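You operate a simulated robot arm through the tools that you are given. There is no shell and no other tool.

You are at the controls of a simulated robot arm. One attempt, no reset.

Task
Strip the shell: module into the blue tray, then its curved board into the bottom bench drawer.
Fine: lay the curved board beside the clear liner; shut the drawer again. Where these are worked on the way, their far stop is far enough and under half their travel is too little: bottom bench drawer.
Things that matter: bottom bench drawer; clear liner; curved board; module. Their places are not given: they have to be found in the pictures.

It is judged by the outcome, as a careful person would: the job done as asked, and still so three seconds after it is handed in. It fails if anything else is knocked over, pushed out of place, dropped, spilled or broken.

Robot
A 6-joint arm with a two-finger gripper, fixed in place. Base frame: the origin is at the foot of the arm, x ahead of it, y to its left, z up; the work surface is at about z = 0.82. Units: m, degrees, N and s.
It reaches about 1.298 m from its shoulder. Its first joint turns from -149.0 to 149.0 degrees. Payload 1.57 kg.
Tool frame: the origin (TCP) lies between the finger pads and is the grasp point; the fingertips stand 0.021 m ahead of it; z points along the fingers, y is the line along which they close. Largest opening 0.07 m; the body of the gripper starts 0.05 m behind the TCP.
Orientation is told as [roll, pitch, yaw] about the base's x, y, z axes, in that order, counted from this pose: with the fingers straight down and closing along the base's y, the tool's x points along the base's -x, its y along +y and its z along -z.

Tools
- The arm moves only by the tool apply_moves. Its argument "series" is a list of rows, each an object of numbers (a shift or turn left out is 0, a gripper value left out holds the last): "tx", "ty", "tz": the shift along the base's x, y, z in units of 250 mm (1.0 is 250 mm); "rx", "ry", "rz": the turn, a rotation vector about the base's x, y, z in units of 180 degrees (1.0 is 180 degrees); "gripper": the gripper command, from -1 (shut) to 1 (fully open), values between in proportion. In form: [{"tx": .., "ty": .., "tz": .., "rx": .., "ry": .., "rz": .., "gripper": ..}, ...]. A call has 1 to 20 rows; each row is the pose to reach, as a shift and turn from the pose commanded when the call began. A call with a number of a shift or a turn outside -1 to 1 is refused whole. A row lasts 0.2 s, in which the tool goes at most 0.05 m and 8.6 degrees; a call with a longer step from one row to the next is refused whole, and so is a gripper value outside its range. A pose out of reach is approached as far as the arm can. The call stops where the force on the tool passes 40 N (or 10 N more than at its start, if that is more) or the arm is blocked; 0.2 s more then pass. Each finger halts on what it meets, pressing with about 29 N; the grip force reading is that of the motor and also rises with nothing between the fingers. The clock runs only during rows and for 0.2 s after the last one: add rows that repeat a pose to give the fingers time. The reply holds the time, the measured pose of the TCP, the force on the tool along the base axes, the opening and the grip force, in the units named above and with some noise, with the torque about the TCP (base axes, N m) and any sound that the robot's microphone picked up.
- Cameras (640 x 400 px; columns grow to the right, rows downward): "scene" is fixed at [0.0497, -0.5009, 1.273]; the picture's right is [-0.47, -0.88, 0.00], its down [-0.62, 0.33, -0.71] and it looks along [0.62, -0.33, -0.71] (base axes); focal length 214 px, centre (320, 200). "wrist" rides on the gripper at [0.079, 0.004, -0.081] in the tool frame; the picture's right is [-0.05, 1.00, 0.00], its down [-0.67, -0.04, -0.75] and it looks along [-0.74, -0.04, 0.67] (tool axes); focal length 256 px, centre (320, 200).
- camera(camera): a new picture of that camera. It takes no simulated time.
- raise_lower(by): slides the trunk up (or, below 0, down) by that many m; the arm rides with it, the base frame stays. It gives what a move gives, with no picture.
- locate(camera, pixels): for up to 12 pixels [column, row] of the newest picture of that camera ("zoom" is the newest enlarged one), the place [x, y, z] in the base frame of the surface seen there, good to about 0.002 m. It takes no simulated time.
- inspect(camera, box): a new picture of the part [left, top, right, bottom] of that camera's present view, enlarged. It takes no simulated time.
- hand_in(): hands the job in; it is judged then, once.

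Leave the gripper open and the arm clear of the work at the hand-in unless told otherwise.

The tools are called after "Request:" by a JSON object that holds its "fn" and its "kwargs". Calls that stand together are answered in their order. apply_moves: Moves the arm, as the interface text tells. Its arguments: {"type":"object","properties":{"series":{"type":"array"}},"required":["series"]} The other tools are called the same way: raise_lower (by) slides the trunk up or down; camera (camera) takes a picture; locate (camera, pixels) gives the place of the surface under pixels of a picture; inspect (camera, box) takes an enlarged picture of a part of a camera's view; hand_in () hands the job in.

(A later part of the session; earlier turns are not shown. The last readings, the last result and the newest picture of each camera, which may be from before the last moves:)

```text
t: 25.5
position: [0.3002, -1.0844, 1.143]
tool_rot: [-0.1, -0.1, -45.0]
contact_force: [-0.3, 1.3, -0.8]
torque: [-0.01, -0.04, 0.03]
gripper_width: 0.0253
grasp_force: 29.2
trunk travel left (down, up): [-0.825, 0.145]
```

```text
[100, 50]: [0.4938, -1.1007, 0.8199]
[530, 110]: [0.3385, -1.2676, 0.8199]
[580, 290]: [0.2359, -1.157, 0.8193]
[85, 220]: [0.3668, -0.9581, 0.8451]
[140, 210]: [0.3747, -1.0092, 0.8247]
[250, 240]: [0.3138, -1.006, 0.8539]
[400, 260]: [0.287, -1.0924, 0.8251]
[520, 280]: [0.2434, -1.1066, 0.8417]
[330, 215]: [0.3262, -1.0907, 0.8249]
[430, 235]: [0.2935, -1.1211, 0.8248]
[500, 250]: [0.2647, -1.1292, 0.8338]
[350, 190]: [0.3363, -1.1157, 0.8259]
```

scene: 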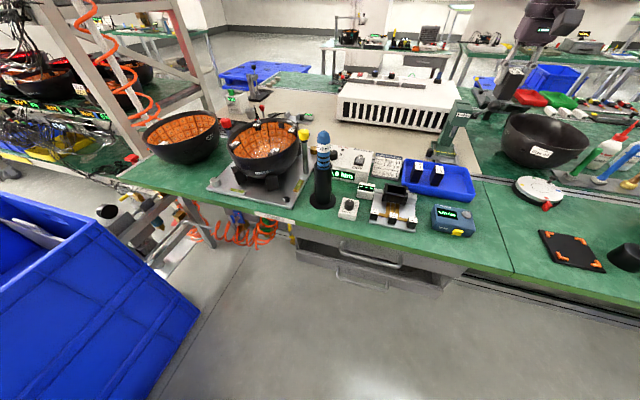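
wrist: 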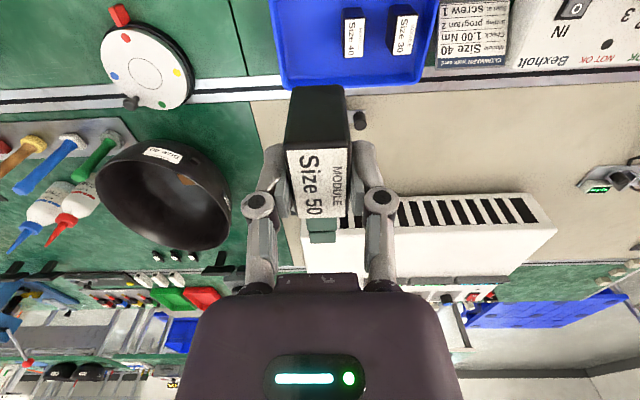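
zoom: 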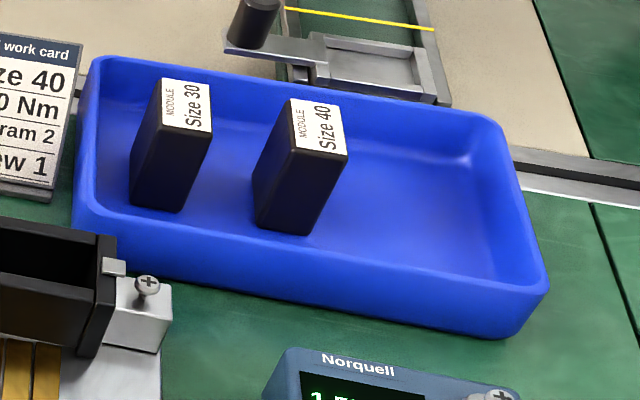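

In bench-aligned coordinates the free pocket is 74 mm wide between the right wall and the Size 40 module. The spot (0.285,-1.084), at radius 1.121, fits inside it and is in reach. I'll move there, lower by 0.06, and see where the forearm runs relative to the blue screwdriver near (0.438,-0.71), whose top is about 1.03.

Request:
{"fn": "apply_moves", "kwargs": {"series": [{"tx": -0.03, "gripper": -1}, {"tx": -0.059, "gripper": -1}, {"tx": -0.059, "gripper": -1}]}}

Request:
{"fn": "raise_lower", "kwargs": {"by": -0.06}}

Request:
{"fn": "camera", "kwargs": {"camera": "scene"}}

Request:
{"fn": "camera", "kwargs": {"camera": "wrist"}}

Request:
{"fn": "inspect", "kwargs": {"camera": "scene", "box": [440, 0, 640, 125]}}

```text
t: 26.3
position: [0.2853, -1.0851, 1.143]
tool_rot: [-0.1, -0.1, -45.0]
contact_force: [-1.1, -0.3, 0.2]
torque: [0.04, -0.04, 0.02]
gripper_width: 0.0253
grasp_force: 28.8
trunk travel left (down, up): [-0.825, 0.145]
```

```text
t: 27.3
position: [0.2844, -1.0848, 1.0845]
tool_rot: [-0.1, -0.1, -45.0]
contact_force: [0.3, -0.4, 0.3]
torque: [-0.01, 0.0, 0.0]
gripper_width: 0.0252
grasp_force: 28.9
trunk travel left (down, up): [-0.765, 0.205]
```

```text
taken
```

scene: 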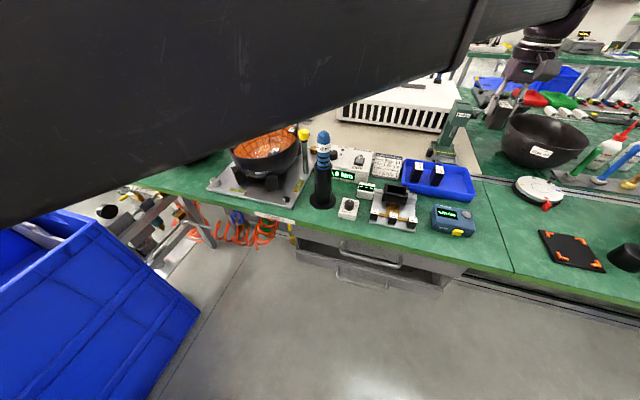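

```text
taken
```

wrist: 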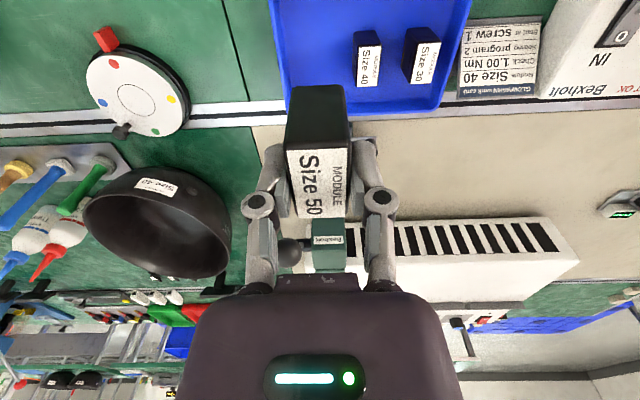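

```text
3.20 times, centred on (540, 62) of scene
```

zoom: 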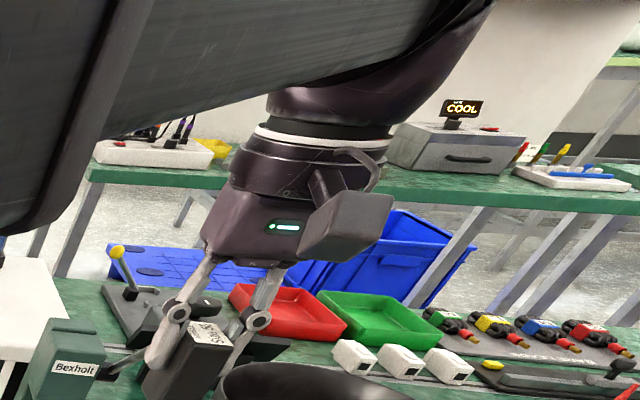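

The forearm now crosses the scene view. I'll locate points on its lower edge, along with the screwdriver's top.

Request:
{"fn": "locate", "kwargs": {"camera": "scene", "pixels": [[300, 110], [200, 140], [100, 170], [400, 75], [450, 60], [300, 60], [200, 60], [323, 133], [323, 138], [303, 132], [500, 25], [20, 190]]}}

```text
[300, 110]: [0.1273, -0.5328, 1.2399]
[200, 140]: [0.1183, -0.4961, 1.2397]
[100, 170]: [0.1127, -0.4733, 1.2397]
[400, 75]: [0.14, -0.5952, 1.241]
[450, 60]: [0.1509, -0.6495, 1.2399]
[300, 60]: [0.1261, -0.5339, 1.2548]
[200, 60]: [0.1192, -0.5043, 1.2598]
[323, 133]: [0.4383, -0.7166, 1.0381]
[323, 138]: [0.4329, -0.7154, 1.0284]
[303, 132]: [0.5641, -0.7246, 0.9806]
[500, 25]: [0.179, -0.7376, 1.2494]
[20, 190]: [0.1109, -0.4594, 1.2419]
```

The forearm's underside is about 0.155 m above the TCP and runs at x≈0.15–0.3, well clear of the screwdriver at x=0.438. I'll lower further, to about TCP z=0.905.

Request:
{"fn": "raise_lower", "kwargs": {"by": -0.18}}

Request:
{"fn": "camera", "kwargs": {"camera": "wrist"}}

Request:
{"fn": "camera", "kwargs": {"camera": "scene"}}

```text
t: 29.3
position: [0.2853, -1.0823, 0.9036]
tool_rot: [-0.2, -0.1, -45.0]
contact_force: [-0.5, -0.8, 0.1]
torque: [0.0, 0.04, 0.0]
gripper_width: 0.0251
grasp_force: 29.4
trunk travel left (down, up): [-0.585, 0.385]
```

```text
taken
```

wrist: 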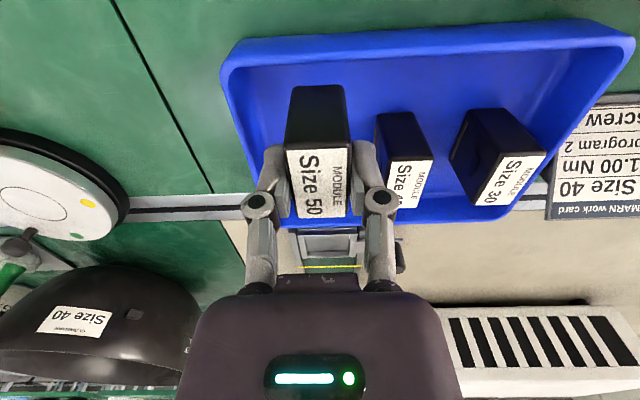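

```text
taken
```

scene: 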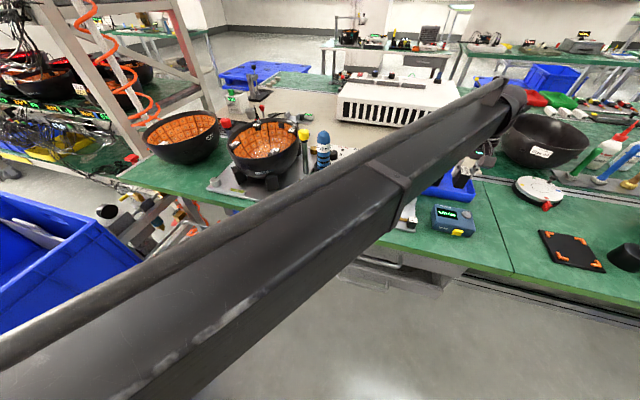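

The module now hangs just above the tray rim. Before the final drop I'll locate the front wall and floor around it.

Request:
{"fn": "inspect", "kwargs": {"camera": "wrist", "box": [210, 20, 450, 170]}}

Request:
{"fn": "locate", "kwargs": {"camera": "wrist", "pixels": [[300, 42], [300, 55], [300, 65], [300, 75], [240, 100], [260, 100], [270, 130], [365, 100], [365, 130], [385, 165], [230, 75], [290, 90]]}}

Request:
{"fn": "inspect", "kwargs": {"camera": "scene", "box": [410, 140, 500, 210]}}

```text
2.67 times, centred on (330, 95) of wrist
```

zoom: 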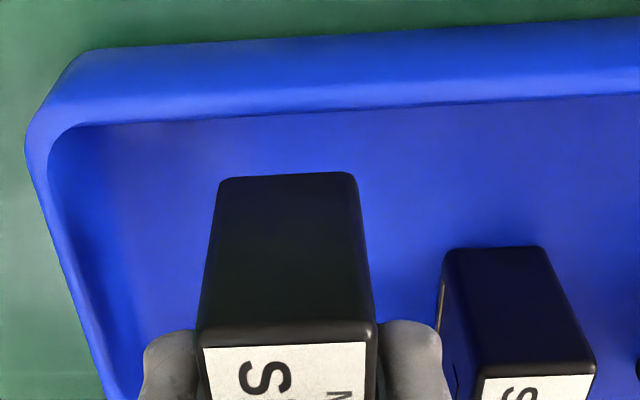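

```text
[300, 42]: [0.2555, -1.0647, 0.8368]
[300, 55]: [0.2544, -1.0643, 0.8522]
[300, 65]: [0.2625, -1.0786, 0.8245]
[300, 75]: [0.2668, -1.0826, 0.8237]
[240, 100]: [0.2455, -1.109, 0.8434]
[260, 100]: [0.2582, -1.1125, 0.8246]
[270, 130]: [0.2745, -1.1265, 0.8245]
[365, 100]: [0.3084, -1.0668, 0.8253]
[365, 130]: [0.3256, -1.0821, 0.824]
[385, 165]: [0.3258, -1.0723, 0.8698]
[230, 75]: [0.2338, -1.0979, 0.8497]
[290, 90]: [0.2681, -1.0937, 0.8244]
```

```text
5.71 times, centred on (455, 175) of scene
```

zoom: 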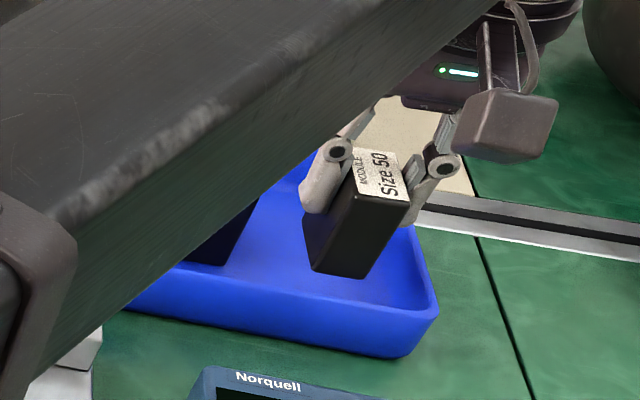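

The module's outline is clear of the walls: front wall l≈0.937 against the module front at 0.950, right wall n≈-0.611, and Size 40's side at -0.526. I'll lower to just above the floor.

Request:
{"fn": "raise_lower", "kwargs": {"by": -0.031}}

Request:
{"fn": "raise_lower", "kwargs": {"by": -0.002}}

Request:
{"fn": "camera", "kwargs": {"camera": "wrist"}}

Request:
{"fn": "inspect", "kwargs": {"camera": "scene", "box": [410, 140, 500, 210]}}

```text
t: 30.0
position: [0.2848, -1.0833, 0.8725]
tool_rot: [-0.2, -0.1, -45.0]
contact_force: [0.2, -0.4, -1.3]
torque: [0.0, 0.01, 0.01]
gripper_width: 0.0251
grasp_force: 29.7
trunk travel left (down, up): [-0.554, 0.416]
```

```text
t: 30.5
position: [0.2856, -1.084, 0.8708]
tool_rot: [-0.1, -0.1, -44.9]
contact_force: [1.1, 0.2, -0.5]
torque: [0.01, 0.02, 0.02]
gripper_width: 0.025
grasp_force: 28.8
trunk travel left (down, up): [-0.552, 0.418]
```

```text
taken
```

wrist: 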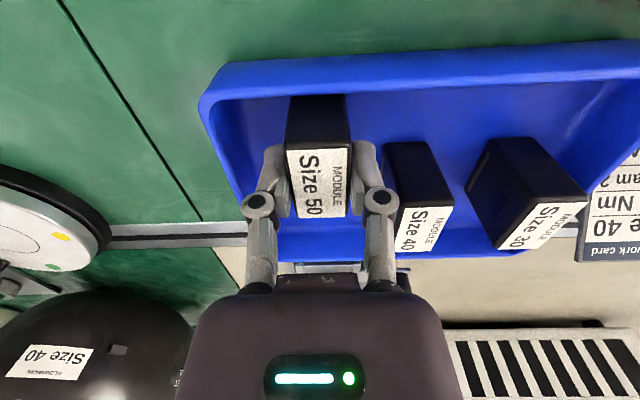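

```text
5.71 times, centred on (455, 175) of scene
```

zoom: 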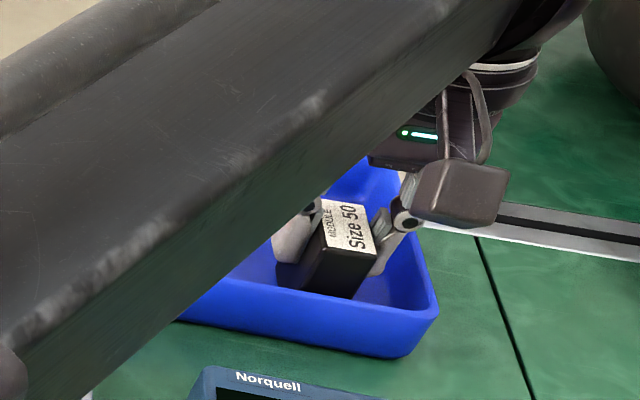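

There's no contact yet. I'll compare the held module's top height with the others in the tray to see how far is left.

Request:
{"fn": "locate", "kwargs": {"camera": "wrist", "pixels": [[310, 160], [330, 155], [320, 200], [405, 215], [412, 230], [530, 215]]}}

```text
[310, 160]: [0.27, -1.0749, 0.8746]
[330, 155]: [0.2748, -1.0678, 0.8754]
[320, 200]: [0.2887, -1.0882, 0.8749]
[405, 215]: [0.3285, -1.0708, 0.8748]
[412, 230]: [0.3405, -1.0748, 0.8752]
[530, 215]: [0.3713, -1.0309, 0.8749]
```

The tops match (0.875 against 0.875), so the module is essentially on the floor. I'll open slowly to about 39 mm.

Request:
{"fn": "apply_moves", "kwargs": {"series": [{"gripper": -0.22}, {"gripper": -0.1}, {"gripper": 0.0}, {"gripper": 0.11}, {"gripper": 0.11}]}}

Request:
{"fn": "camera", "kwargs": {"camera": "wrist"}}

```text
t: 31.7
position: [0.2842, -1.0849, 0.8712]
tool_rot: [-0.1, 0.0, -45.0]
contact_force: [0.5, 0.1, 0.0]
torque: [0.0, 0.01, 0.01]
gripper_width: 0.0388
grasp_force: 0.0
trunk travel left (down, up): [-0.552, 0.418]
```

```text
taken
```

wrist: 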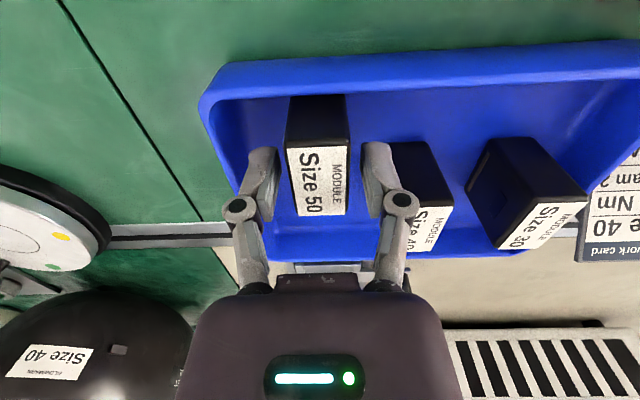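

The module is standing free with gaps on both sides of the fingers. I'll raise the trunk straight up and check the tray.

Request:
{"fn": "raise_lower", "kwargs": {"by": 0.06}}

Request:
{"fn": "camera", "kwargs": {"camera": "wrist"}}

Request:
{"fn": "raise_lower", "kwargs": {"by": 0.3}}

Request:
{"fn": "camera", "kwargs": {"camera": "scene"}}

Request:
{"fn": "inspect", "kwargs": {"camera": "scene", "box": [390, 150, 490, 212]}}

```text
t: 32.7
position: [0.285, -1.0848, 0.9301]
tool_rot: [0.0, -0.1, -44.9]
contact_force: [0.1, -0.7, -0.8]
torque: [-0.02, -0.05, 0.0]
gripper_width: 0.0391
grasp_force: 0.0
trunk travel left (down, up): [-0.612, 0.358]
```

```text
taken
```

wrist: 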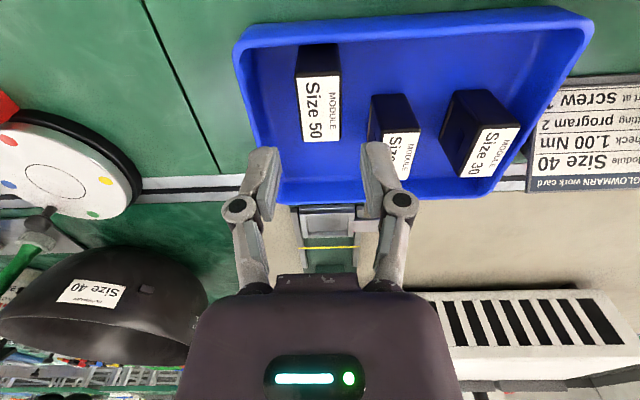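

```text
t: 35.7
position: [0.2845, -1.0839, 1.2311]
tool_rot: [-0.1, 0.0, -45.0]
contact_force: [-0.3, -0.2, 0.3]
torque: [0.04, 0.01, 0.02]
gripper_width: 0.0389
grasp_force: 0.1
trunk travel left (down, up): [-0.912, 0.058]
```

```text
taken
```

scene: 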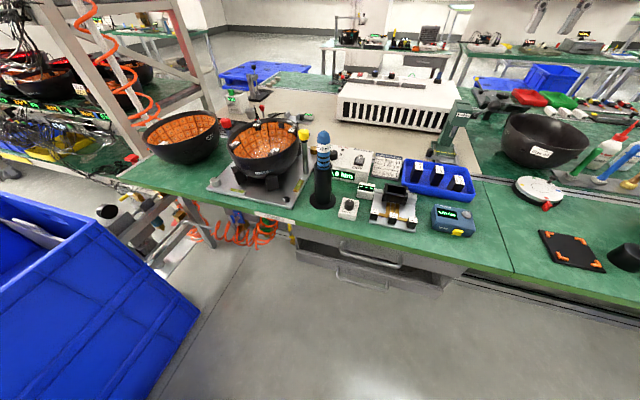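

```text
6.40 times, centred on (440, 181) of scene
```

zoom: 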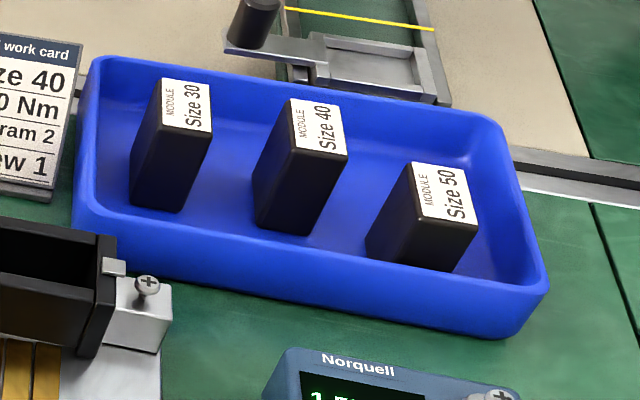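

The module stands upright in the blue tray beside the others. Now the drawer: I'll zoom in on the handles and measure both bars, the fronts and the interior.

Request:
{"fn": "inspect", "kwargs": {"camera": "scene", "box": [290, 225, 460, 325]}}

Request:
{"fn": "locate", "kwargs": {"camera": "zoom", "pixels": [[175, 120], [290, 175], [375, 195], [170, 215], [195, 225], [260, 247], [330, 273], [350, 265], [365, 250], [165, 185], [60, 155], [480, 260]]}}

Request:
{"fn": "locate", "kwargs": {"camera": "zoom", "pixels": [[60, 80], [300, 120], [520, 150], [45, 110], [560, 235], [100, 110], [420, 190], [470, 215], [440, 200], [200, 160], [500, 300], [500, 255]]}}

```text
3.76 times, centred on (375, 275) of scene
```

zoom: 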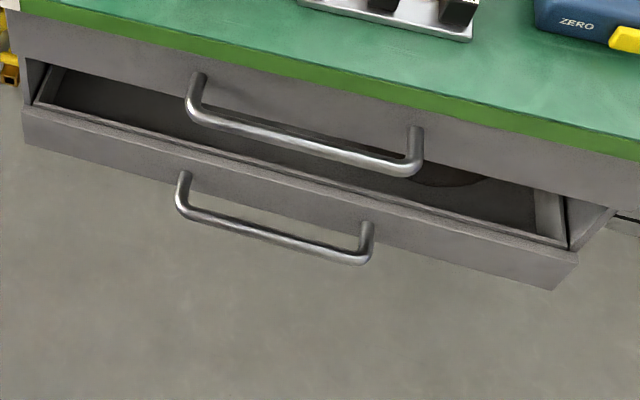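

```text
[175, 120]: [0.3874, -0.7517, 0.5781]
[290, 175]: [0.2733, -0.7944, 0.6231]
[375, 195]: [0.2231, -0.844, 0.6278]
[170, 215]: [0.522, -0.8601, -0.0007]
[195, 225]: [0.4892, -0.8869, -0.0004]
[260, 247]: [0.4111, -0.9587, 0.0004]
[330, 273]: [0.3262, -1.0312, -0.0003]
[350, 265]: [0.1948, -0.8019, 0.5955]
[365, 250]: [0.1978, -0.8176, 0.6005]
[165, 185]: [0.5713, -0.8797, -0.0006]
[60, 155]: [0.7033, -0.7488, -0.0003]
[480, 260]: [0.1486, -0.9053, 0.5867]
```

```text
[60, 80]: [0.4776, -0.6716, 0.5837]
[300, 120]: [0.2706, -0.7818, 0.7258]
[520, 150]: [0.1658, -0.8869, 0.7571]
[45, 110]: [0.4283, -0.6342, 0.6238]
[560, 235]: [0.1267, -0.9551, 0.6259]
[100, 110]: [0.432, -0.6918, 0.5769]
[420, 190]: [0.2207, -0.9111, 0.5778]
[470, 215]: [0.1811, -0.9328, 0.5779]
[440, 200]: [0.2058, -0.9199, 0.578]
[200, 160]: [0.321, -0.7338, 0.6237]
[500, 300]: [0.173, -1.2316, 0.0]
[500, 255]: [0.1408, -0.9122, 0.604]
```

The bottom drawer's front face lies at u≈-0.745, using u along (-0.707,0.707). Its top edge is z≈0.628, its floor z≈0.578, and its handle bar is at about u≈-0.71, z≈0.60. The top drawer's handle sits right above it, so I need a tilted grasp. I'll pull the arm back in front of the bench at height, turning toward yaw -135° so the fingers close square to the bar.

Request:
{"fn": "apply_moves", "kwargs": {"series": [{"tx": -0.042, "ty": 0.138, "rz": -0.042, "gripper": 0.11}, {"tx": -0.084, "ty": 0.276, "rz": -0.084, "gripper": 0.11}, {"tx": -0.126, "ty": 0.414, "rz": -0.126, "gripper": 0.11}, {"tx": -0.168, "ty": 0.552, "rz": -0.168, "gripper": 0.11}, {"tx": -0.21, "ty": 0.69, "rz": -0.21, "gripper": 0.11}, {"tx": -0.25, "ty": 0.828, "rz": -0.25, "gripper": 0.11}]}}

Request:
{"fn": "apply_moves", "kwargs": {"series": [{"tx": -0.042, "ty": 0.138, "rz": -0.042, "gripper": 0.11}, {"tx": -0.084, "ty": 0.276, "rz": -0.084, "gripper": 0.11}, {"tx": -0.126, "ty": 0.414, "rz": -0.126, "gripper": 0.11}, {"tx": -0.168, "ty": 0.552, "rz": -0.168, "gripper": 0.11}, {"tx": -0.21, "ty": 0.69, "rz": -0.21, "gripper": 0.11}, {"tx": -0.25, "ty": 0.828, "rz": -0.25, "gripper": 0.11}]}}

Request:
{"fn": "camera", "kwargs": {"camera": "wrist"}}

Request:
{"fn": "camera", "kwargs": {"camera": "scene"}}

```text
t: 37.1
position: [0.2235, -0.8765, 1.2305]
tool_rot: [-0.1, -0.1, -90.2]
contact_force: [0.4, 0.2, 0.8]
torque: [0.01, 0.0, 0.0]
gripper_width: 0.0388
grasp_force: 0.2
trunk travel left (down, up): [-0.912, 0.058]
```

```text
t: 38.5
position: [0.1592, -0.6693, 1.2312]
tool_rot: [-0.1, -0.1, -135.2]
contact_force: [-0.4, -0.1, 0.1]
torque: [0.02, 0.03, -0.04]
gripper_width: 0.039
grasp_force: 0.1
trunk travel left (down, up): [-0.912, 0.058]
```

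```text
taken
```

wrist: 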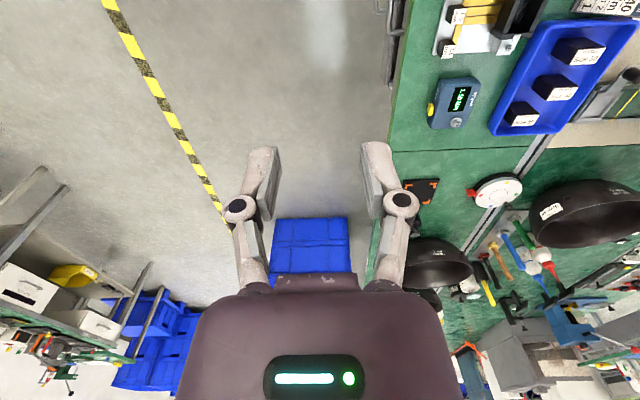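

```text
taken
```

scene: 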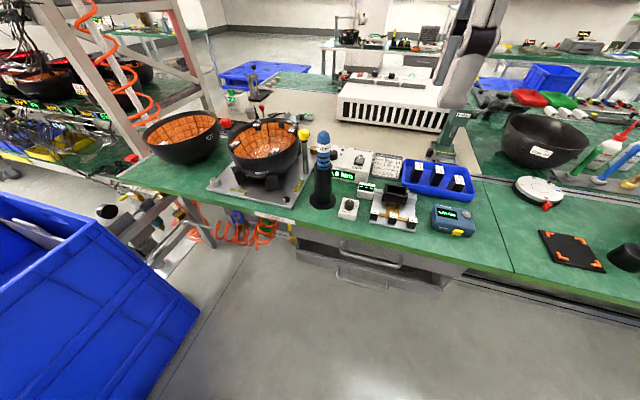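

I'm at (0.159,-0.669,1.231), yaw -135°. Next I'll measure the bottom handle bar precisely.

Request:
{"fn": "inspect", "kwargs": {"camera": "scene", "box": [325, 255, 405, 305]}}

Request:
{"fn": "locate", "kwargs": {"camera": "scene", "pixels": [[340, 278], [345, 280], [350, 281], [355, 283], [360, 284], [365, 285], [370, 287], [375, 288], [380, 290], [338, 274], [386, 287], [388, 283]]}}

```text
8.00 times, centred on (365, 280) of scene
```

zoom: 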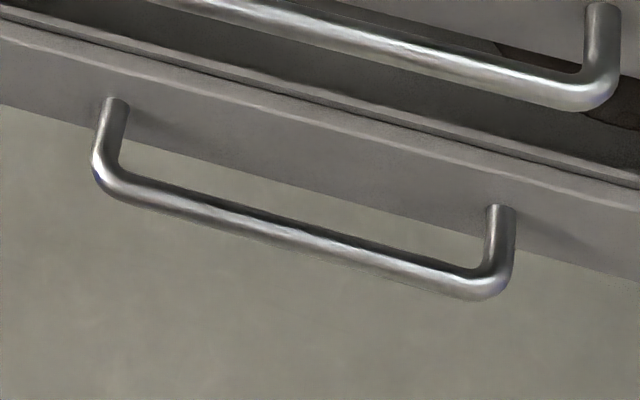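

```text
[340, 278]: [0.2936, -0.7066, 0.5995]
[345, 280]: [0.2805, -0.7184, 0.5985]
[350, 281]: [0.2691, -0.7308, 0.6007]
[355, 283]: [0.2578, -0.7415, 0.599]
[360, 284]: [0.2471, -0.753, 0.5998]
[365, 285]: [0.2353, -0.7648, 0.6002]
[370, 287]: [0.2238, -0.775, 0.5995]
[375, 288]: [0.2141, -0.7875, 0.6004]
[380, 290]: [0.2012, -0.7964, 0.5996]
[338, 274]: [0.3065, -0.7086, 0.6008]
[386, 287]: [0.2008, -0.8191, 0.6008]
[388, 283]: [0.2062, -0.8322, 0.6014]
```

The bar's centre is about u=-0.710, v=-0.356, z=0.597, which is xy≈(0.250,-0.754). A 45° tilt toward the bench keeps the gripper body away from the upper handle. Since the wrist height is fixed by the trunk, tilting also raises the TCP. I'll test the tilt here, high up, with a matching rise.

Request:
{"fn": "apply_moves", "kwargs": {"series": [{"rx": -0.0295, "ry": -0.0295, "tz": 0.0059}, {"rx": -0.0589, "ry": -0.0589, "tz": 0.0236}, {"rx": -0.0884, "ry": -0.0884, "tz": 0.0527}, {"rx": -0.1178, "ry": -0.1178, "tz": 0.0927}, {"rx": -0.1473, "ry": -0.1473, "tz": 0.143}, {"rx": -0.1768, "ry": -0.1768, "tz": 0.2027}, {"rx": -0.1768, "ry": -0.1768, "tz": 0.2027}]}}

Request:
{"fn": "camera", "kwargs": {"camera": "wrist"}}

Request:
{"fn": "camera", "kwargs": {"camera": "scene"}}

```text
t: 40.1
position: [0.1605, -0.6713, 1.2844]
tool_rot: [45.0, -0.2, -135.0]
contact_force: [0.3, 0.4, -0.9]
torque: [0.01, -0.01, -0.01]
gripper_width: 0.0386
grasp_force: 0.1
trunk travel left (down, up): [-0.912, 0.058]
```

```text
taken
```

wrist: 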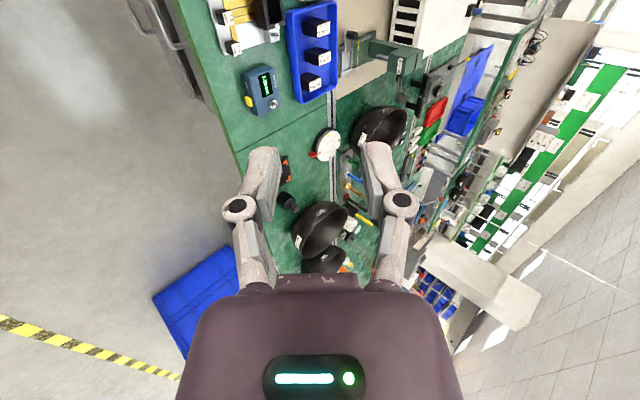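

```text
taken
```

scene: 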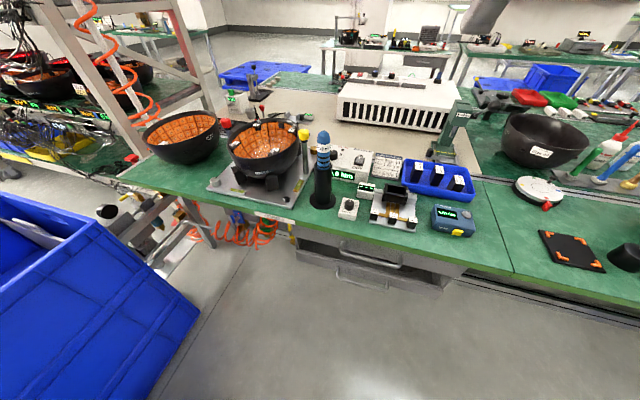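

The tilt works: the tool is at roll 45° and the fingers lean toward the bench. A 60° tilt gives a cleaner, nearly horizontal approach to the bar with one finger hooking behind it. I'll tilt 15° more, open to 50 mm, and then start lowering in steps.

Request:
{"fn": "apply_moves", "kwargs": {"series": [{"rx": -0.0295, "ry": -0.0295, "tz": 0.068, "gripper": 0.43}, {"rx": -0.0589, "ry": -0.0589, "tz": 0.143, "gripper": 0.43}, {"rx": -0.0589, "ry": -0.0589, "tz": 0.143, "gripper": 0.43}]}}

Request:
{"fn": "raise_lower", "kwargs": {"by": -0.3}}

Request:
{"fn": "camera", "kwargs": {"camera": "scene"}}

Request:
{"fn": "camera", "kwargs": {"camera": "wrist"}}

```text
t: 40.9
position: [0.1601, -0.6704, 1.3231]
tool_rot: [59.9, 0.0, -135.1]
contact_force: [-0.1, 0.6, -0.8]
torque: [0.04, 0.01, 0.0]
gripper_width: 0.0501
grasp_force: 0.1
out of reach, approached as far as the arm can: row 1, 2, 3
trunk travel left (down, up): [-0.912, 0.058]
```

```text
t: 43.9
position: [0.1607, -0.671, 1.024]
tool_rot: [59.8, 0.0, -135.0]
contact_force: [0.1, 0.0, 0.1]
torque: [0.04, 0.04, -0.02]
gripper_width: 0.05
grasp_force: 0.1
trunk travel left (down, up): [-0.612, 0.358]
```

```text
taken
```

scene: 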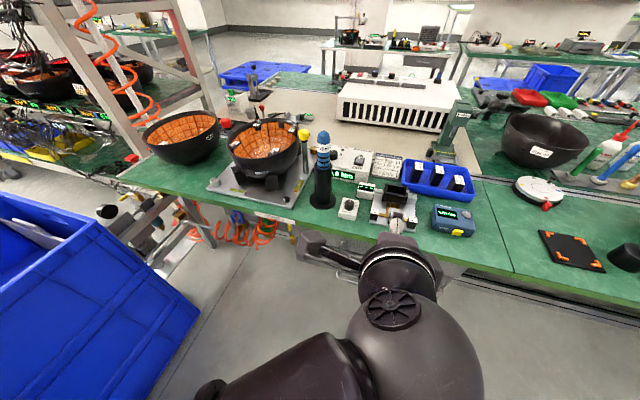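

```text
taken
```

wrist: 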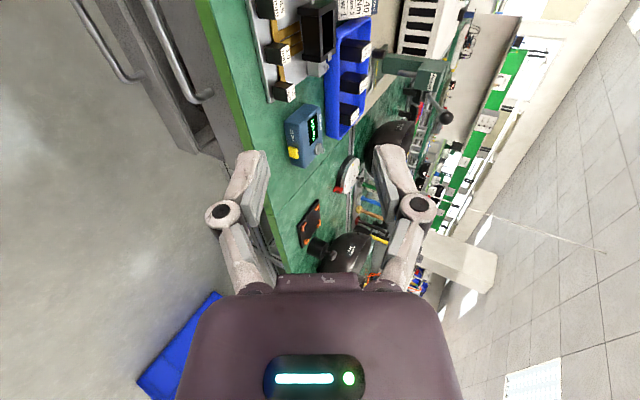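

The arm is in front of the bench with the finger tips about 0.1 m clear of it. I'll lower another 0.3 m.

Request:
{"fn": "raise_lower", "kwargs": {"by": -0.3}}

Request:
{"fn": "camera", "kwargs": {"camera": "scene"}}

Request:
{"fn": "camera", "kwargs": {"camera": "wrist"}}

```text
t: 46.9
position: [0.1592, -0.67, 0.7237]
tool_rot: [59.7, -0.1, -135.1]
contact_force: [0.1, 0.0, -0.1]
torque: [0.02, 0.0, -0.02]
gripper_width: 0.0501
grasp_force: 0.0
trunk travel left (down, up): [-0.312, 0.658]
```

```text
taken
```

scene: 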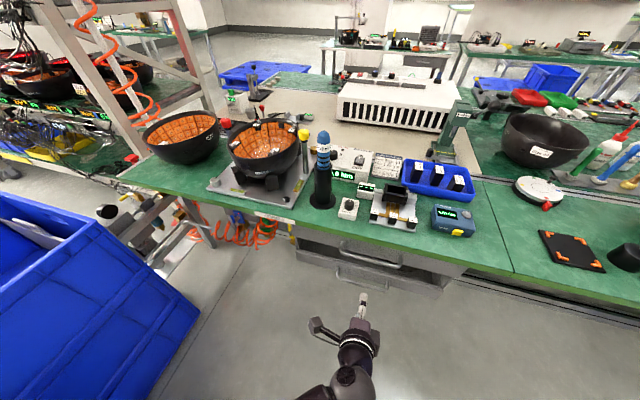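

```text
taken
```

wrist: 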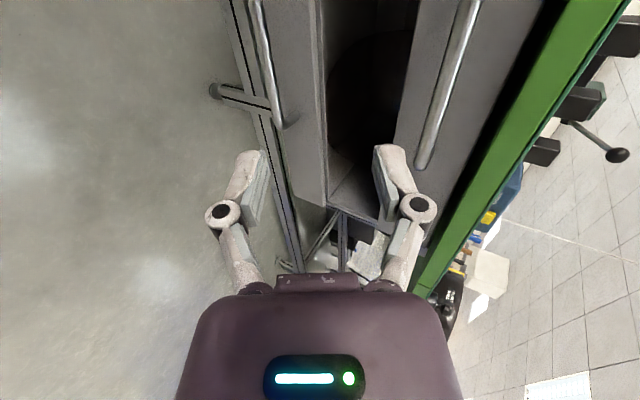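

From here I can see the bottom handle at (270,80) and the upper handle at (447,85) in the wrist view, with a dark rounded shape inside the drawer gap. I'll lower to TCP z≈0.602, still 0.11 m short of the handle.

Request:
{"fn": "raise_lower", "kwargs": {"by": -0.122}}

Request:
{"fn": "camera", "kwargs": {"camera": "scene"}}

Request:
{"fn": "camera", "kwargs": {"camera": "wrist"}}

Request:
{"fn": "locate", "kwargs": {"camera": "wrist", "pixels": [[345, 60], [370, 90], [330, 100], [420, 90], [300, 40], [450, 60]]}}

```text
t: 48.5
position: [0.1613, -0.6688, 0.6016]
tool_rot: [59.9, 0.0, -135.0]
contact_force: [-0.1, 0.1, -0.7]
torque: [0.02, 0.02, -0.04]
gripper_width: 0.0499
grasp_force: 0.1
trunk travel left (down, up): [-0.19, 0.78]
```

```text
taken
```

scene: 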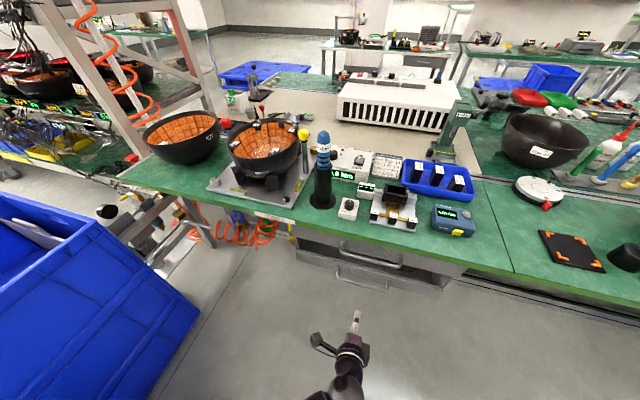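

```text
taken
```

wrist: 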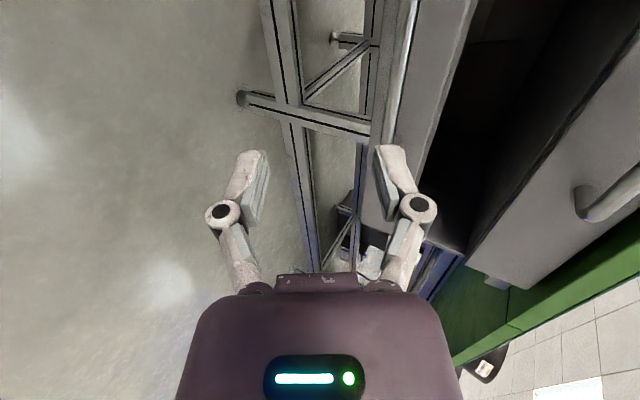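

```text
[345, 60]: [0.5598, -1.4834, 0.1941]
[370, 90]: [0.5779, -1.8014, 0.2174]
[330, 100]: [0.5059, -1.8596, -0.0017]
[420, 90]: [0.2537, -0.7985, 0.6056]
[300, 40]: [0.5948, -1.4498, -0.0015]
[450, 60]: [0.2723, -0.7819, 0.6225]
```

The height is right. I'll approach the bar horizontally in two steps, checking with the wrist camera in between.

Request:
{"fn": "apply_moves", "kwargs": {"series": [{"tx": 0.085, "ty": -0.085, "gripper": 0.43}, {"tx": 0.16, "ty": -0.16, "gripper": 0.43}, {"tx": 0.22, "ty": -0.22, "gripper": 0.43}, {"tx": 0.25, "ty": -0.25, "gripper": 0.43}, {"tx": 0.25, "ty": -0.25, "gripper": 0.43}]}}

Request:
{"fn": "camera", "kwargs": {"camera": "wrist"}}

Request:
{"fn": "inspect", "kwargs": {"camera": "scene", "box": [290, 225, 460, 325]}}

```text
t: 49.7
position: [0.2231, -0.7319, 0.6]
tool_rot: [59.7, 0.0, -135.1]
contact_force: [-0.8, 0.2, 0.5]
torque: [0.01, -0.02, 0.01]
gripper_width: 0.0501
grasp_force: 0.1
trunk travel left (down, up): [-0.19, 0.78]
```

```text
taken
```

wrist: 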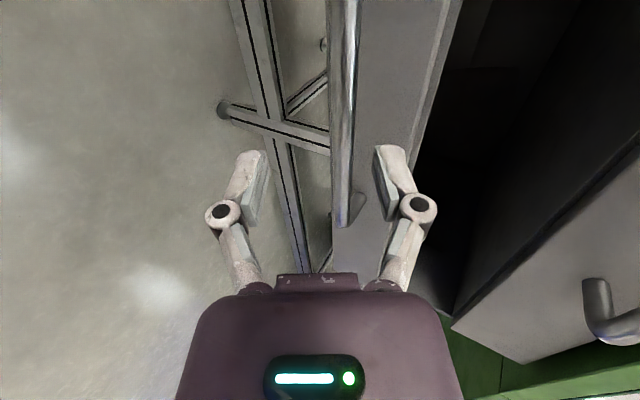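

```text
3.76 times, centred on (375, 275) of scene
```

zoom: 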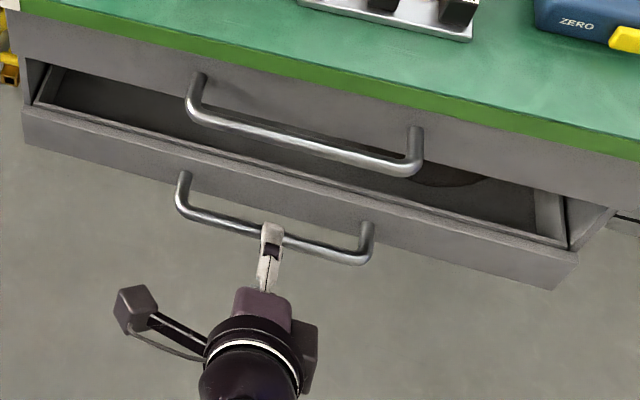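

The bar lies between the fingers, slightly right of centre at (342,150). The last 26 mm forward will centre it and put it near the pads.

Request:
{"fn": "apply_moves", "kwargs": {"series": [{"tx": 0.03, "ty": -0.03, "gripper": 0.43}, {"tx": 0.055, "ty": -0.055, "gripper": 0.43}, {"tx": 0.07, "ty": -0.07, "gripper": 0.43}, {"tx": 0.07, "ty": -0.07, "gripper": 0.43}]}}

Request:
{"fn": "camera", "kwargs": {"camera": "wrist"}}

Request:
{"fn": "inspect", "kwargs": {"camera": "scene", "box": [325, 255, 405, 305]}}

```text
t: 50.7
position: [0.2397, -0.7496, 0.602]
tool_rot: [59.8, 0.0, -135.1]
contact_force: [0.4, 0.4, 0.2]
torque: [0.03, 0.02, -0.01]
gripper_width: 0.0498
grasp_force: 0.1
trunk travel left (down, up): [-0.19, 0.78]
```

```text
taken
```

wrist: 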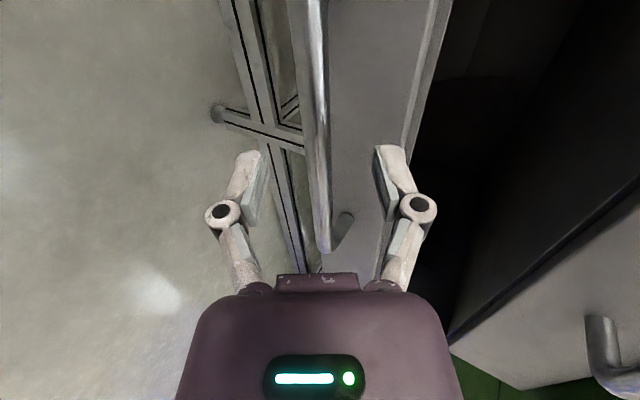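

```text
8.00 times, centred on (365, 280) of scene
```

zoom: 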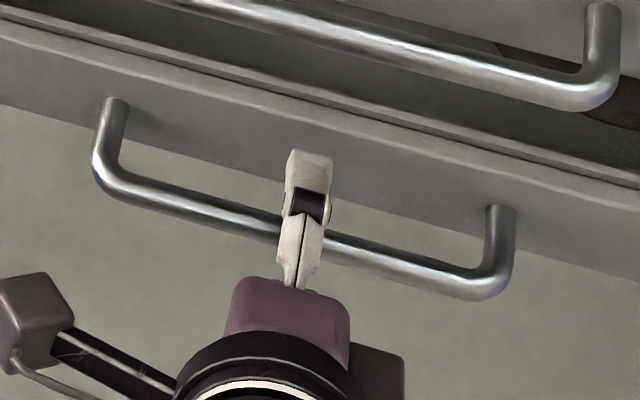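

The bar is now centred between the fingers, near x≈318. I'll close on it.

Request:
{"fn": "apply_moves", "kwargs": {"series": [{"gripper": 0.1}, {"gripper": -0.3}, {"gripper": -0.7}, {"gripper": -1}, {"gripper": -1}, {"gripper": -1}]}}

Request:
{"fn": "camera", "kwargs": {"camera": "wrist"}}

```text
t: 52.1
position: [0.2401, -0.7496, 0.6017]
tool_rot: [59.9, -0.1, -135.0]
contact_force: [1.7, -1.6, 3.3]
torque: [-0.1, 0.03, 0.14]
gripper_width: 0.0114
grasp_force: 31.9
trunk travel left (down, up): [-0.19, 0.78]
```

```text
taken
```

wrist: 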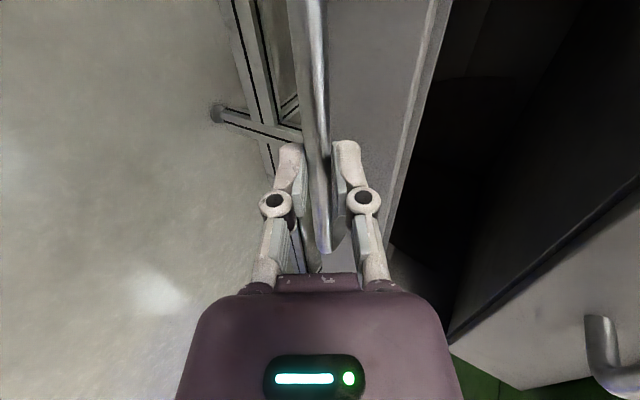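

The bar is gripped at 11 mm. I'll pull gently straight outward, 0.1 m at first.

Request:
{"fn": "apply_moves", "kwargs": {"series": [{"tx": -0.03, "ty": 0.03, "gripper": -1}, {"tx": -0.08, "ty": 0.08, "gripper": -1}, {"tx": -0.14, "ty": 0.14, "gripper": -1}, {"tx": -0.2, "ty": 0.2, "gripper": -1}, {"tx": -0.25, "ty": 0.25, "gripper": -1}, {"tx": -0.283, "ty": 0.283, "gripper": -1}]}}

Request:
{"fn": "camera", "kwargs": {"camera": "scene"}}

Request:
{"fn": "camera", "kwargs": {"camera": "wrist"}}

```text
t: 53.5
position: [0.1687, -0.6787, 0.6009]
tool_rot: [59.9, -0.1, -135.1]
contact_force: [-6.0, -4.9, -0.5]
torque: [-0.28, 0.26, -0.42]
gripper_width: 0.0115
grasp_force: 31.7
trunk travel left (down, up): [-0.19, 0.78]
```

```text
taken
```

scene: 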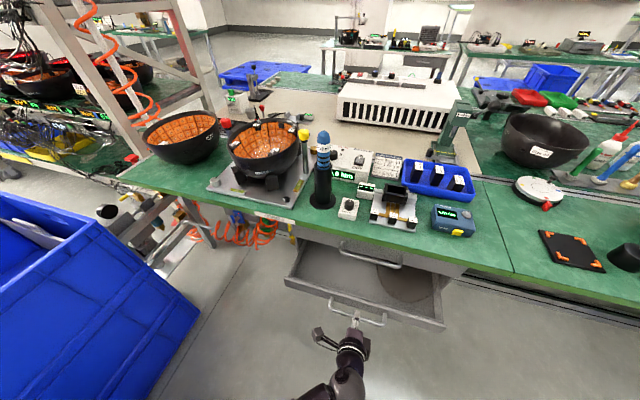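

```text
taken
```

wrist: 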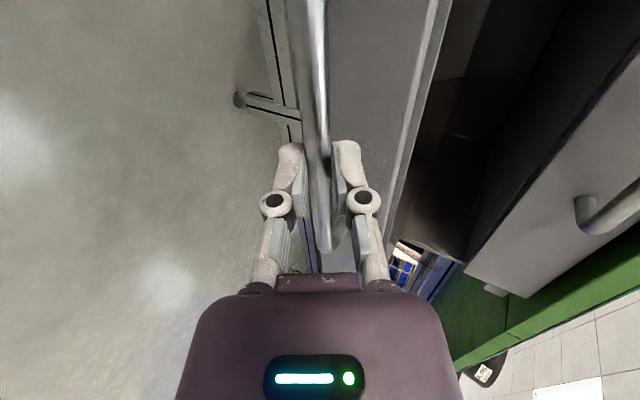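

The drawer slides out and a translucent round liner shows on its right side at scene (405,285). I'll keep pulling toward the stop.

Request:
{"fn": "apply_moves", "kwargs": {"series": [{"tx": -0.06, "ty": 0.06, "gripper": -1}, {"tx": -0.12, "ty": 0.12, "gripper": -1}, {"tx": -0.18, "ty": 0.18, "gripper": -1}, {"tx": -0.24, "ty": 0.24, "gripper": -1}, {"tx": -0.283, "ty": 0.283, "gripper": -1}]}}

Request:
{"fn": "camera", "kwargs": {"camera": "scene"}}

```text
t: 54.7
position: [0.0981, -0.6084, 0.6017]
tool_rot: [59.9, 0.0, -135.1]
contact_force: [-5.8, -3.3, 0.3]
torque: [-0.14, 0.1, -0.14]
gripper_width: 0.0115
grasp_force: 31.5
trunk travel left (down, up): [-0.19, 0.78]
```

```text
taken
```

scene: 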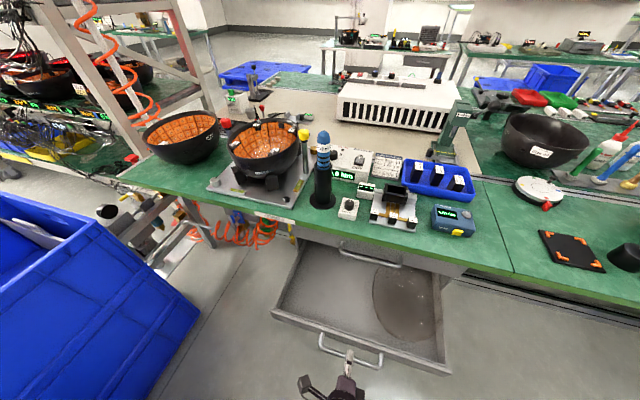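

It is open by about 0.2 m. I'll keep on in smaller steps to find the stop.

Request:
{"fn": "apply_moves", "kwargs": {"series": [{"tx": -0.04, "ty": 0.04, "gripper": -1}, {"tx": -0.08, "ty": 0.08, "gripper": -1}, {"tx": -0.12, "ty": 0.12, "gripper": -1}, {"tx": -0.16, "ty": 0.16, "gripper": -1}, {"tx": -0.2, "ty": 0.2, "gripper": -1}]}}

Request:
{"fn": "camera", "kwargs": {"camera": "scene"}}

```text
t: 55.9
position: [0.041, -0.5848, 0.6027]
tool_rot: [59.7, 0.1, -134.9]
contact_force: [18.5, 21.1, 2.8]
torque: [-0.04, -0.08, 0.26]
gripper_width: 0.0117
grasp_force: 31.9
out of reach, approached as far as the arm can: row 2, 3, 4, 5
trunk travel left (down, up): [-0.19, 0.78]
```

```text
taken
```

scene: 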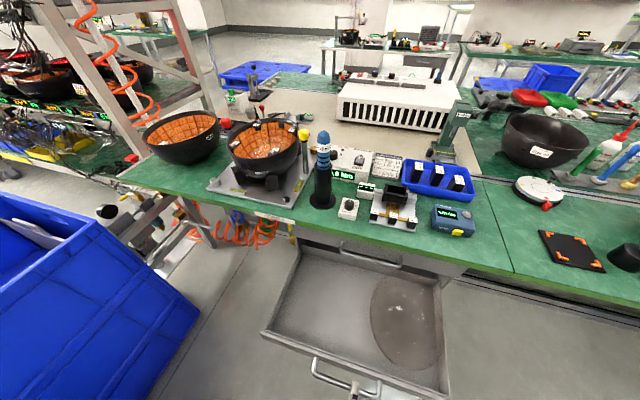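

The arm reached its inner reach limit and slid a little along the bar, leaving a sideways load of about 28 N. The drawer is open by about 0.26 m. I'll open the gripper to release that strain, then look at the drawer.

Request:
{"fn": "apply_moves", "kwargs": {"series": [{"gripper": -0.6}, {"gripper": -0.2}, {"gripper": 0.2}, {"gripper": 0.43}, {"gripper": 0.43}]}}

Request:
{"fn": "camera", "kwargs": {"camera": "wrist"}}

Request:
{"fn": "camera", "kwargs": {"camera": "scene"}}

Request:
{"fn": "inspect", "kwargs": {"camera": "scene", "box": [250, 235, 470, 400]}}

```text
t: 57.1
position: [0.0407, -0.5859, 0.6014]
tool_rot: [59.8, 0.0, -135.0]
contact_force: [0.1, 0.0, -0.3]
torque: [0.0, 0.0, -0.01]
gripper_width: 0.0498
grasp_force: 0.0
trunk travel left (down, up): [-0.19, 0.78]
```

```text
taken
```

wrist: 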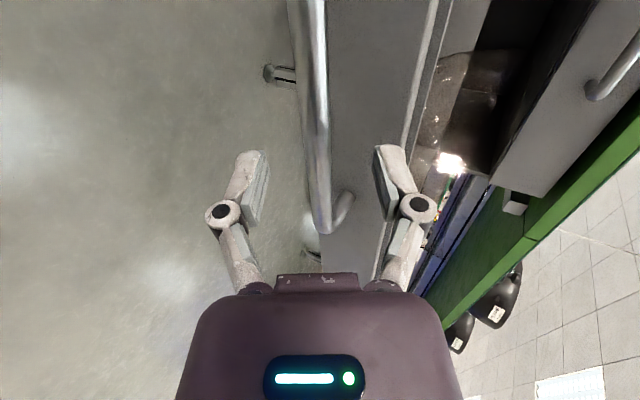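

```text
taken
```

scene: 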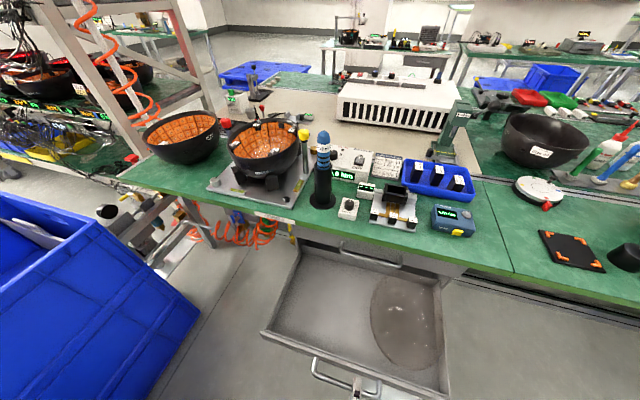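

```text
2.42 times, centred on (360, 318) of scene
```

zoom: 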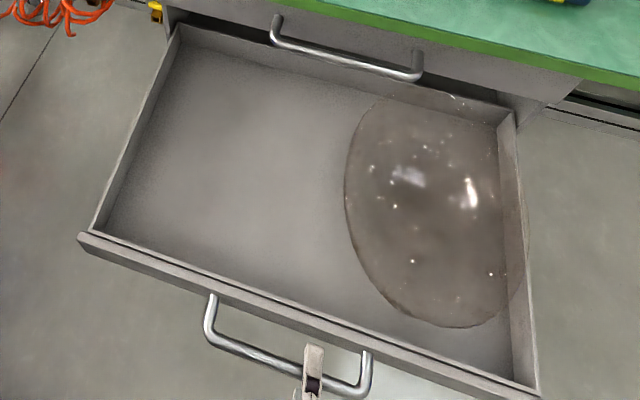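

With the drawer out I can see its back wall, so it is close to fully open. The clear dome liner stands on the right half and the left half is free. I'll measure the interior corners, the liner and the free floor.

Request:
{"fn": "locate", "kwargs": {"camera": "zoom", "pixels": [[178, 30], [180, 50], [505, 110], [495, 130], [110, 235], [95, 232], [520, 375], [350, 180], [440, 325], [430, 200], [380, 100], [525, 240]]}}

Request:
{"fn": "locate", "kwargs": {"camera": "zoom", "pixels": [[230, 100], [200, 200], [300, 250], [330, 130], [250, 170], [85, 240], [535, 385], [300, 60], [300, 75], [470, 195], [240, 325], [510, 290]]}}

```text
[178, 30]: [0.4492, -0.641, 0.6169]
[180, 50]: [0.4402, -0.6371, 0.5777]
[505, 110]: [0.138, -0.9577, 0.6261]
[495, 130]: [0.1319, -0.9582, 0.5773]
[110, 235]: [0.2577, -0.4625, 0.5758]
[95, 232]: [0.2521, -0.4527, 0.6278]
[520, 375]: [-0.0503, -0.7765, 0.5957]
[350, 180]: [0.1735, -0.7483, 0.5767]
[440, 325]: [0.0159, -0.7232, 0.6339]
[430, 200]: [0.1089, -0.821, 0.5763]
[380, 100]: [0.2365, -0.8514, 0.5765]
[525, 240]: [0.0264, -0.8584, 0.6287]
```

```text
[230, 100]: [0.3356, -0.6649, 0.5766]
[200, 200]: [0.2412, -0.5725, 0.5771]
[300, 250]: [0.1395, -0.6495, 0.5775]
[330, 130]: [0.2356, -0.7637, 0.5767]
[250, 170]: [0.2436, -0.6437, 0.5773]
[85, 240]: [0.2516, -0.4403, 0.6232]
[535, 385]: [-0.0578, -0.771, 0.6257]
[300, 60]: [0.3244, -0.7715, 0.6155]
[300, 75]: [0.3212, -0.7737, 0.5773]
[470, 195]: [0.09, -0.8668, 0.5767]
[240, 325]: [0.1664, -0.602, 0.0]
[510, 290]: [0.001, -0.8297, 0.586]
```

Interior measured: v from -0.141 to -0.584 and u from -0.77 to -0.51, floor z=0.577. The liner is at v<-0.40, so the free area to its left is roughly 0.25 by 0.26 m. Next I'll back the open fingers off the bar, moving slightly along it to stay within the inner reach limit, and then rise.

Request:
{"fn": "apply_moves", "kwargs": {"series": [{"tx": -0.04, "ty": 0.008, "gripper": 0.5}, {"tx": -0.08, "ty": 0.017, "gripper": 0.5}, {"tx": -0.12, "ty": 0.025, "gripper": 0.5}, {"tx": -0.164, "ty": 0.034, "gripper": 0.5}, {"tx": -0.164, "ty": 0.034, "gripper": 0.5}]}}

Request:
{"fn": "camera", "kwargs": {"camera": "wrist"}}

Request:
{"fn": "inspect", "kwargs": {"camera": "scene", "box": [250, 300, 470, 400]}}

```text
t: 58.3
position: [0.0005, -0.5769, 0.6017]
tool_rot: [59.7, 0.0, -135.1]
contact_force: [-0.4, 0.8, 1.0]
torque: [-0.01, 0.01, 0.02]
gripper_width: 0.0525
grasp_force: 0.0
trunk travel left (down, up): [-0.19, 0.78]
```

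```text
taken
```

wrist: 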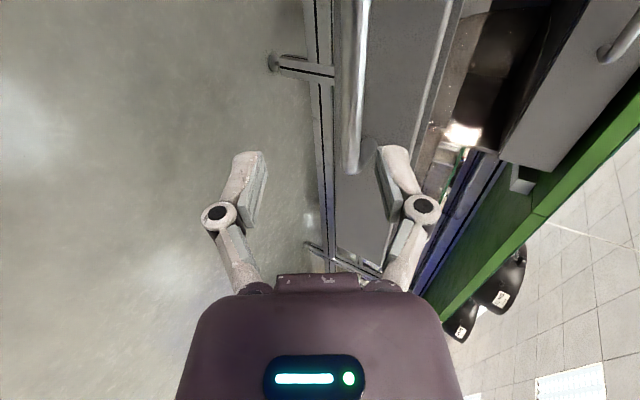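

```text
2.91 times, centred on (360, 350) of scene
```

zoom: 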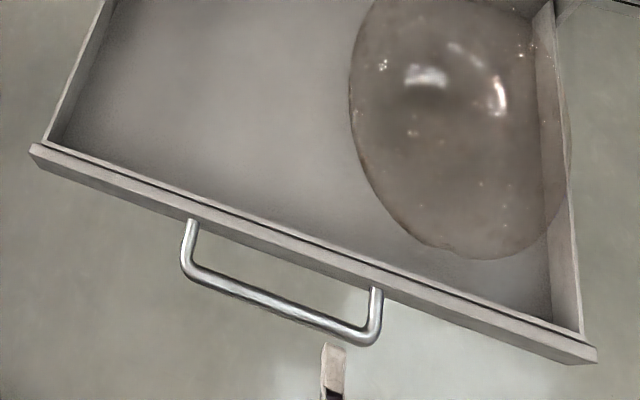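

The fingers are clear in front of the bar. I'll raise the trunk and look at the drawer from above.

Request:
{"fn": "raise_lower", "kwargs": {"by": 0.4}}

Request:
{"fn": "apply_moves", "kwargs": {"series": [{"rx": 0.0295, "ry": 0.0295, "tz": -0.076}, {"rx": 0.0589, "ry": 0.0589, "tz": -0.143}, {"rx": 0.0884, "ry": 0.0884, "tz": -0.203}, {"rx": 0.1178, "ry": 0.1178, "tz": -0.253}, {"rx": 0.1473, "ry": 0.1473, "tz": -0.293}, {"rx": 0.1768, "ry": 0.1768, "tz": -0.322}, {"rx": 0.2063, "ry": 0.2063, "tz": -0.34}, {"rx": 0.2357, "ry": 0.2357, "tz": -0.346}, {"rx": 0.2357, "ry": 0.2357, "tz": -0.346}]}}

Request:
{"fn": "camera", "kwargs": {"camera": "scene"}}

Request:
{"fn": "camera", "kwargs": {"camera": "wrist"}}

```text
t: 62.1
position: [0.0007, -0.5779, 1.0009]
tool_rot: [59.8, 0.0, -135.1]
contact_force: [0.7, -0.8, -0.4]
torque: [-0.04, 0.03, 0.01]
gripper_width: 0.0524
grasp_force: 0.1
trunk travel left (down, up): [-0.59, 0.38]
```

```text
t: 64.1
position: [0.0, -0.5758, 0.9092]
tool_rot: [-0.4, 0.0, -135.0]
contact_force: [-0.7, 0.7, 0.4]
torque: [0.0, -0.03, 0.0]
gripper_width: 0.0526
grasp_force: 0.0
out of reach, approached as far as the arm can: row 3, 4, 5, 6, 7, 8, 9
trunk travel left (down, up): [-0.59, 0.38]
```

```text
taken
```

scene: 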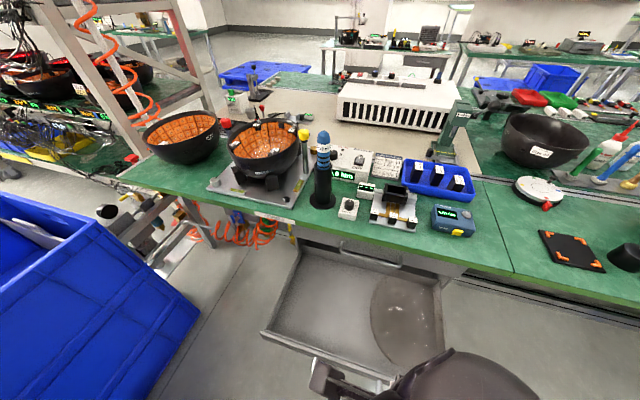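

```text
taken
```

wrist: 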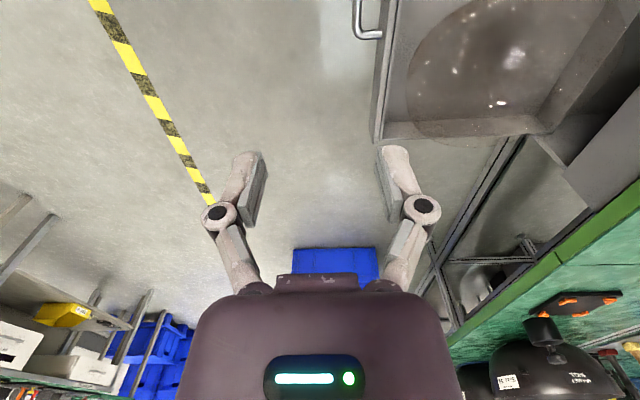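

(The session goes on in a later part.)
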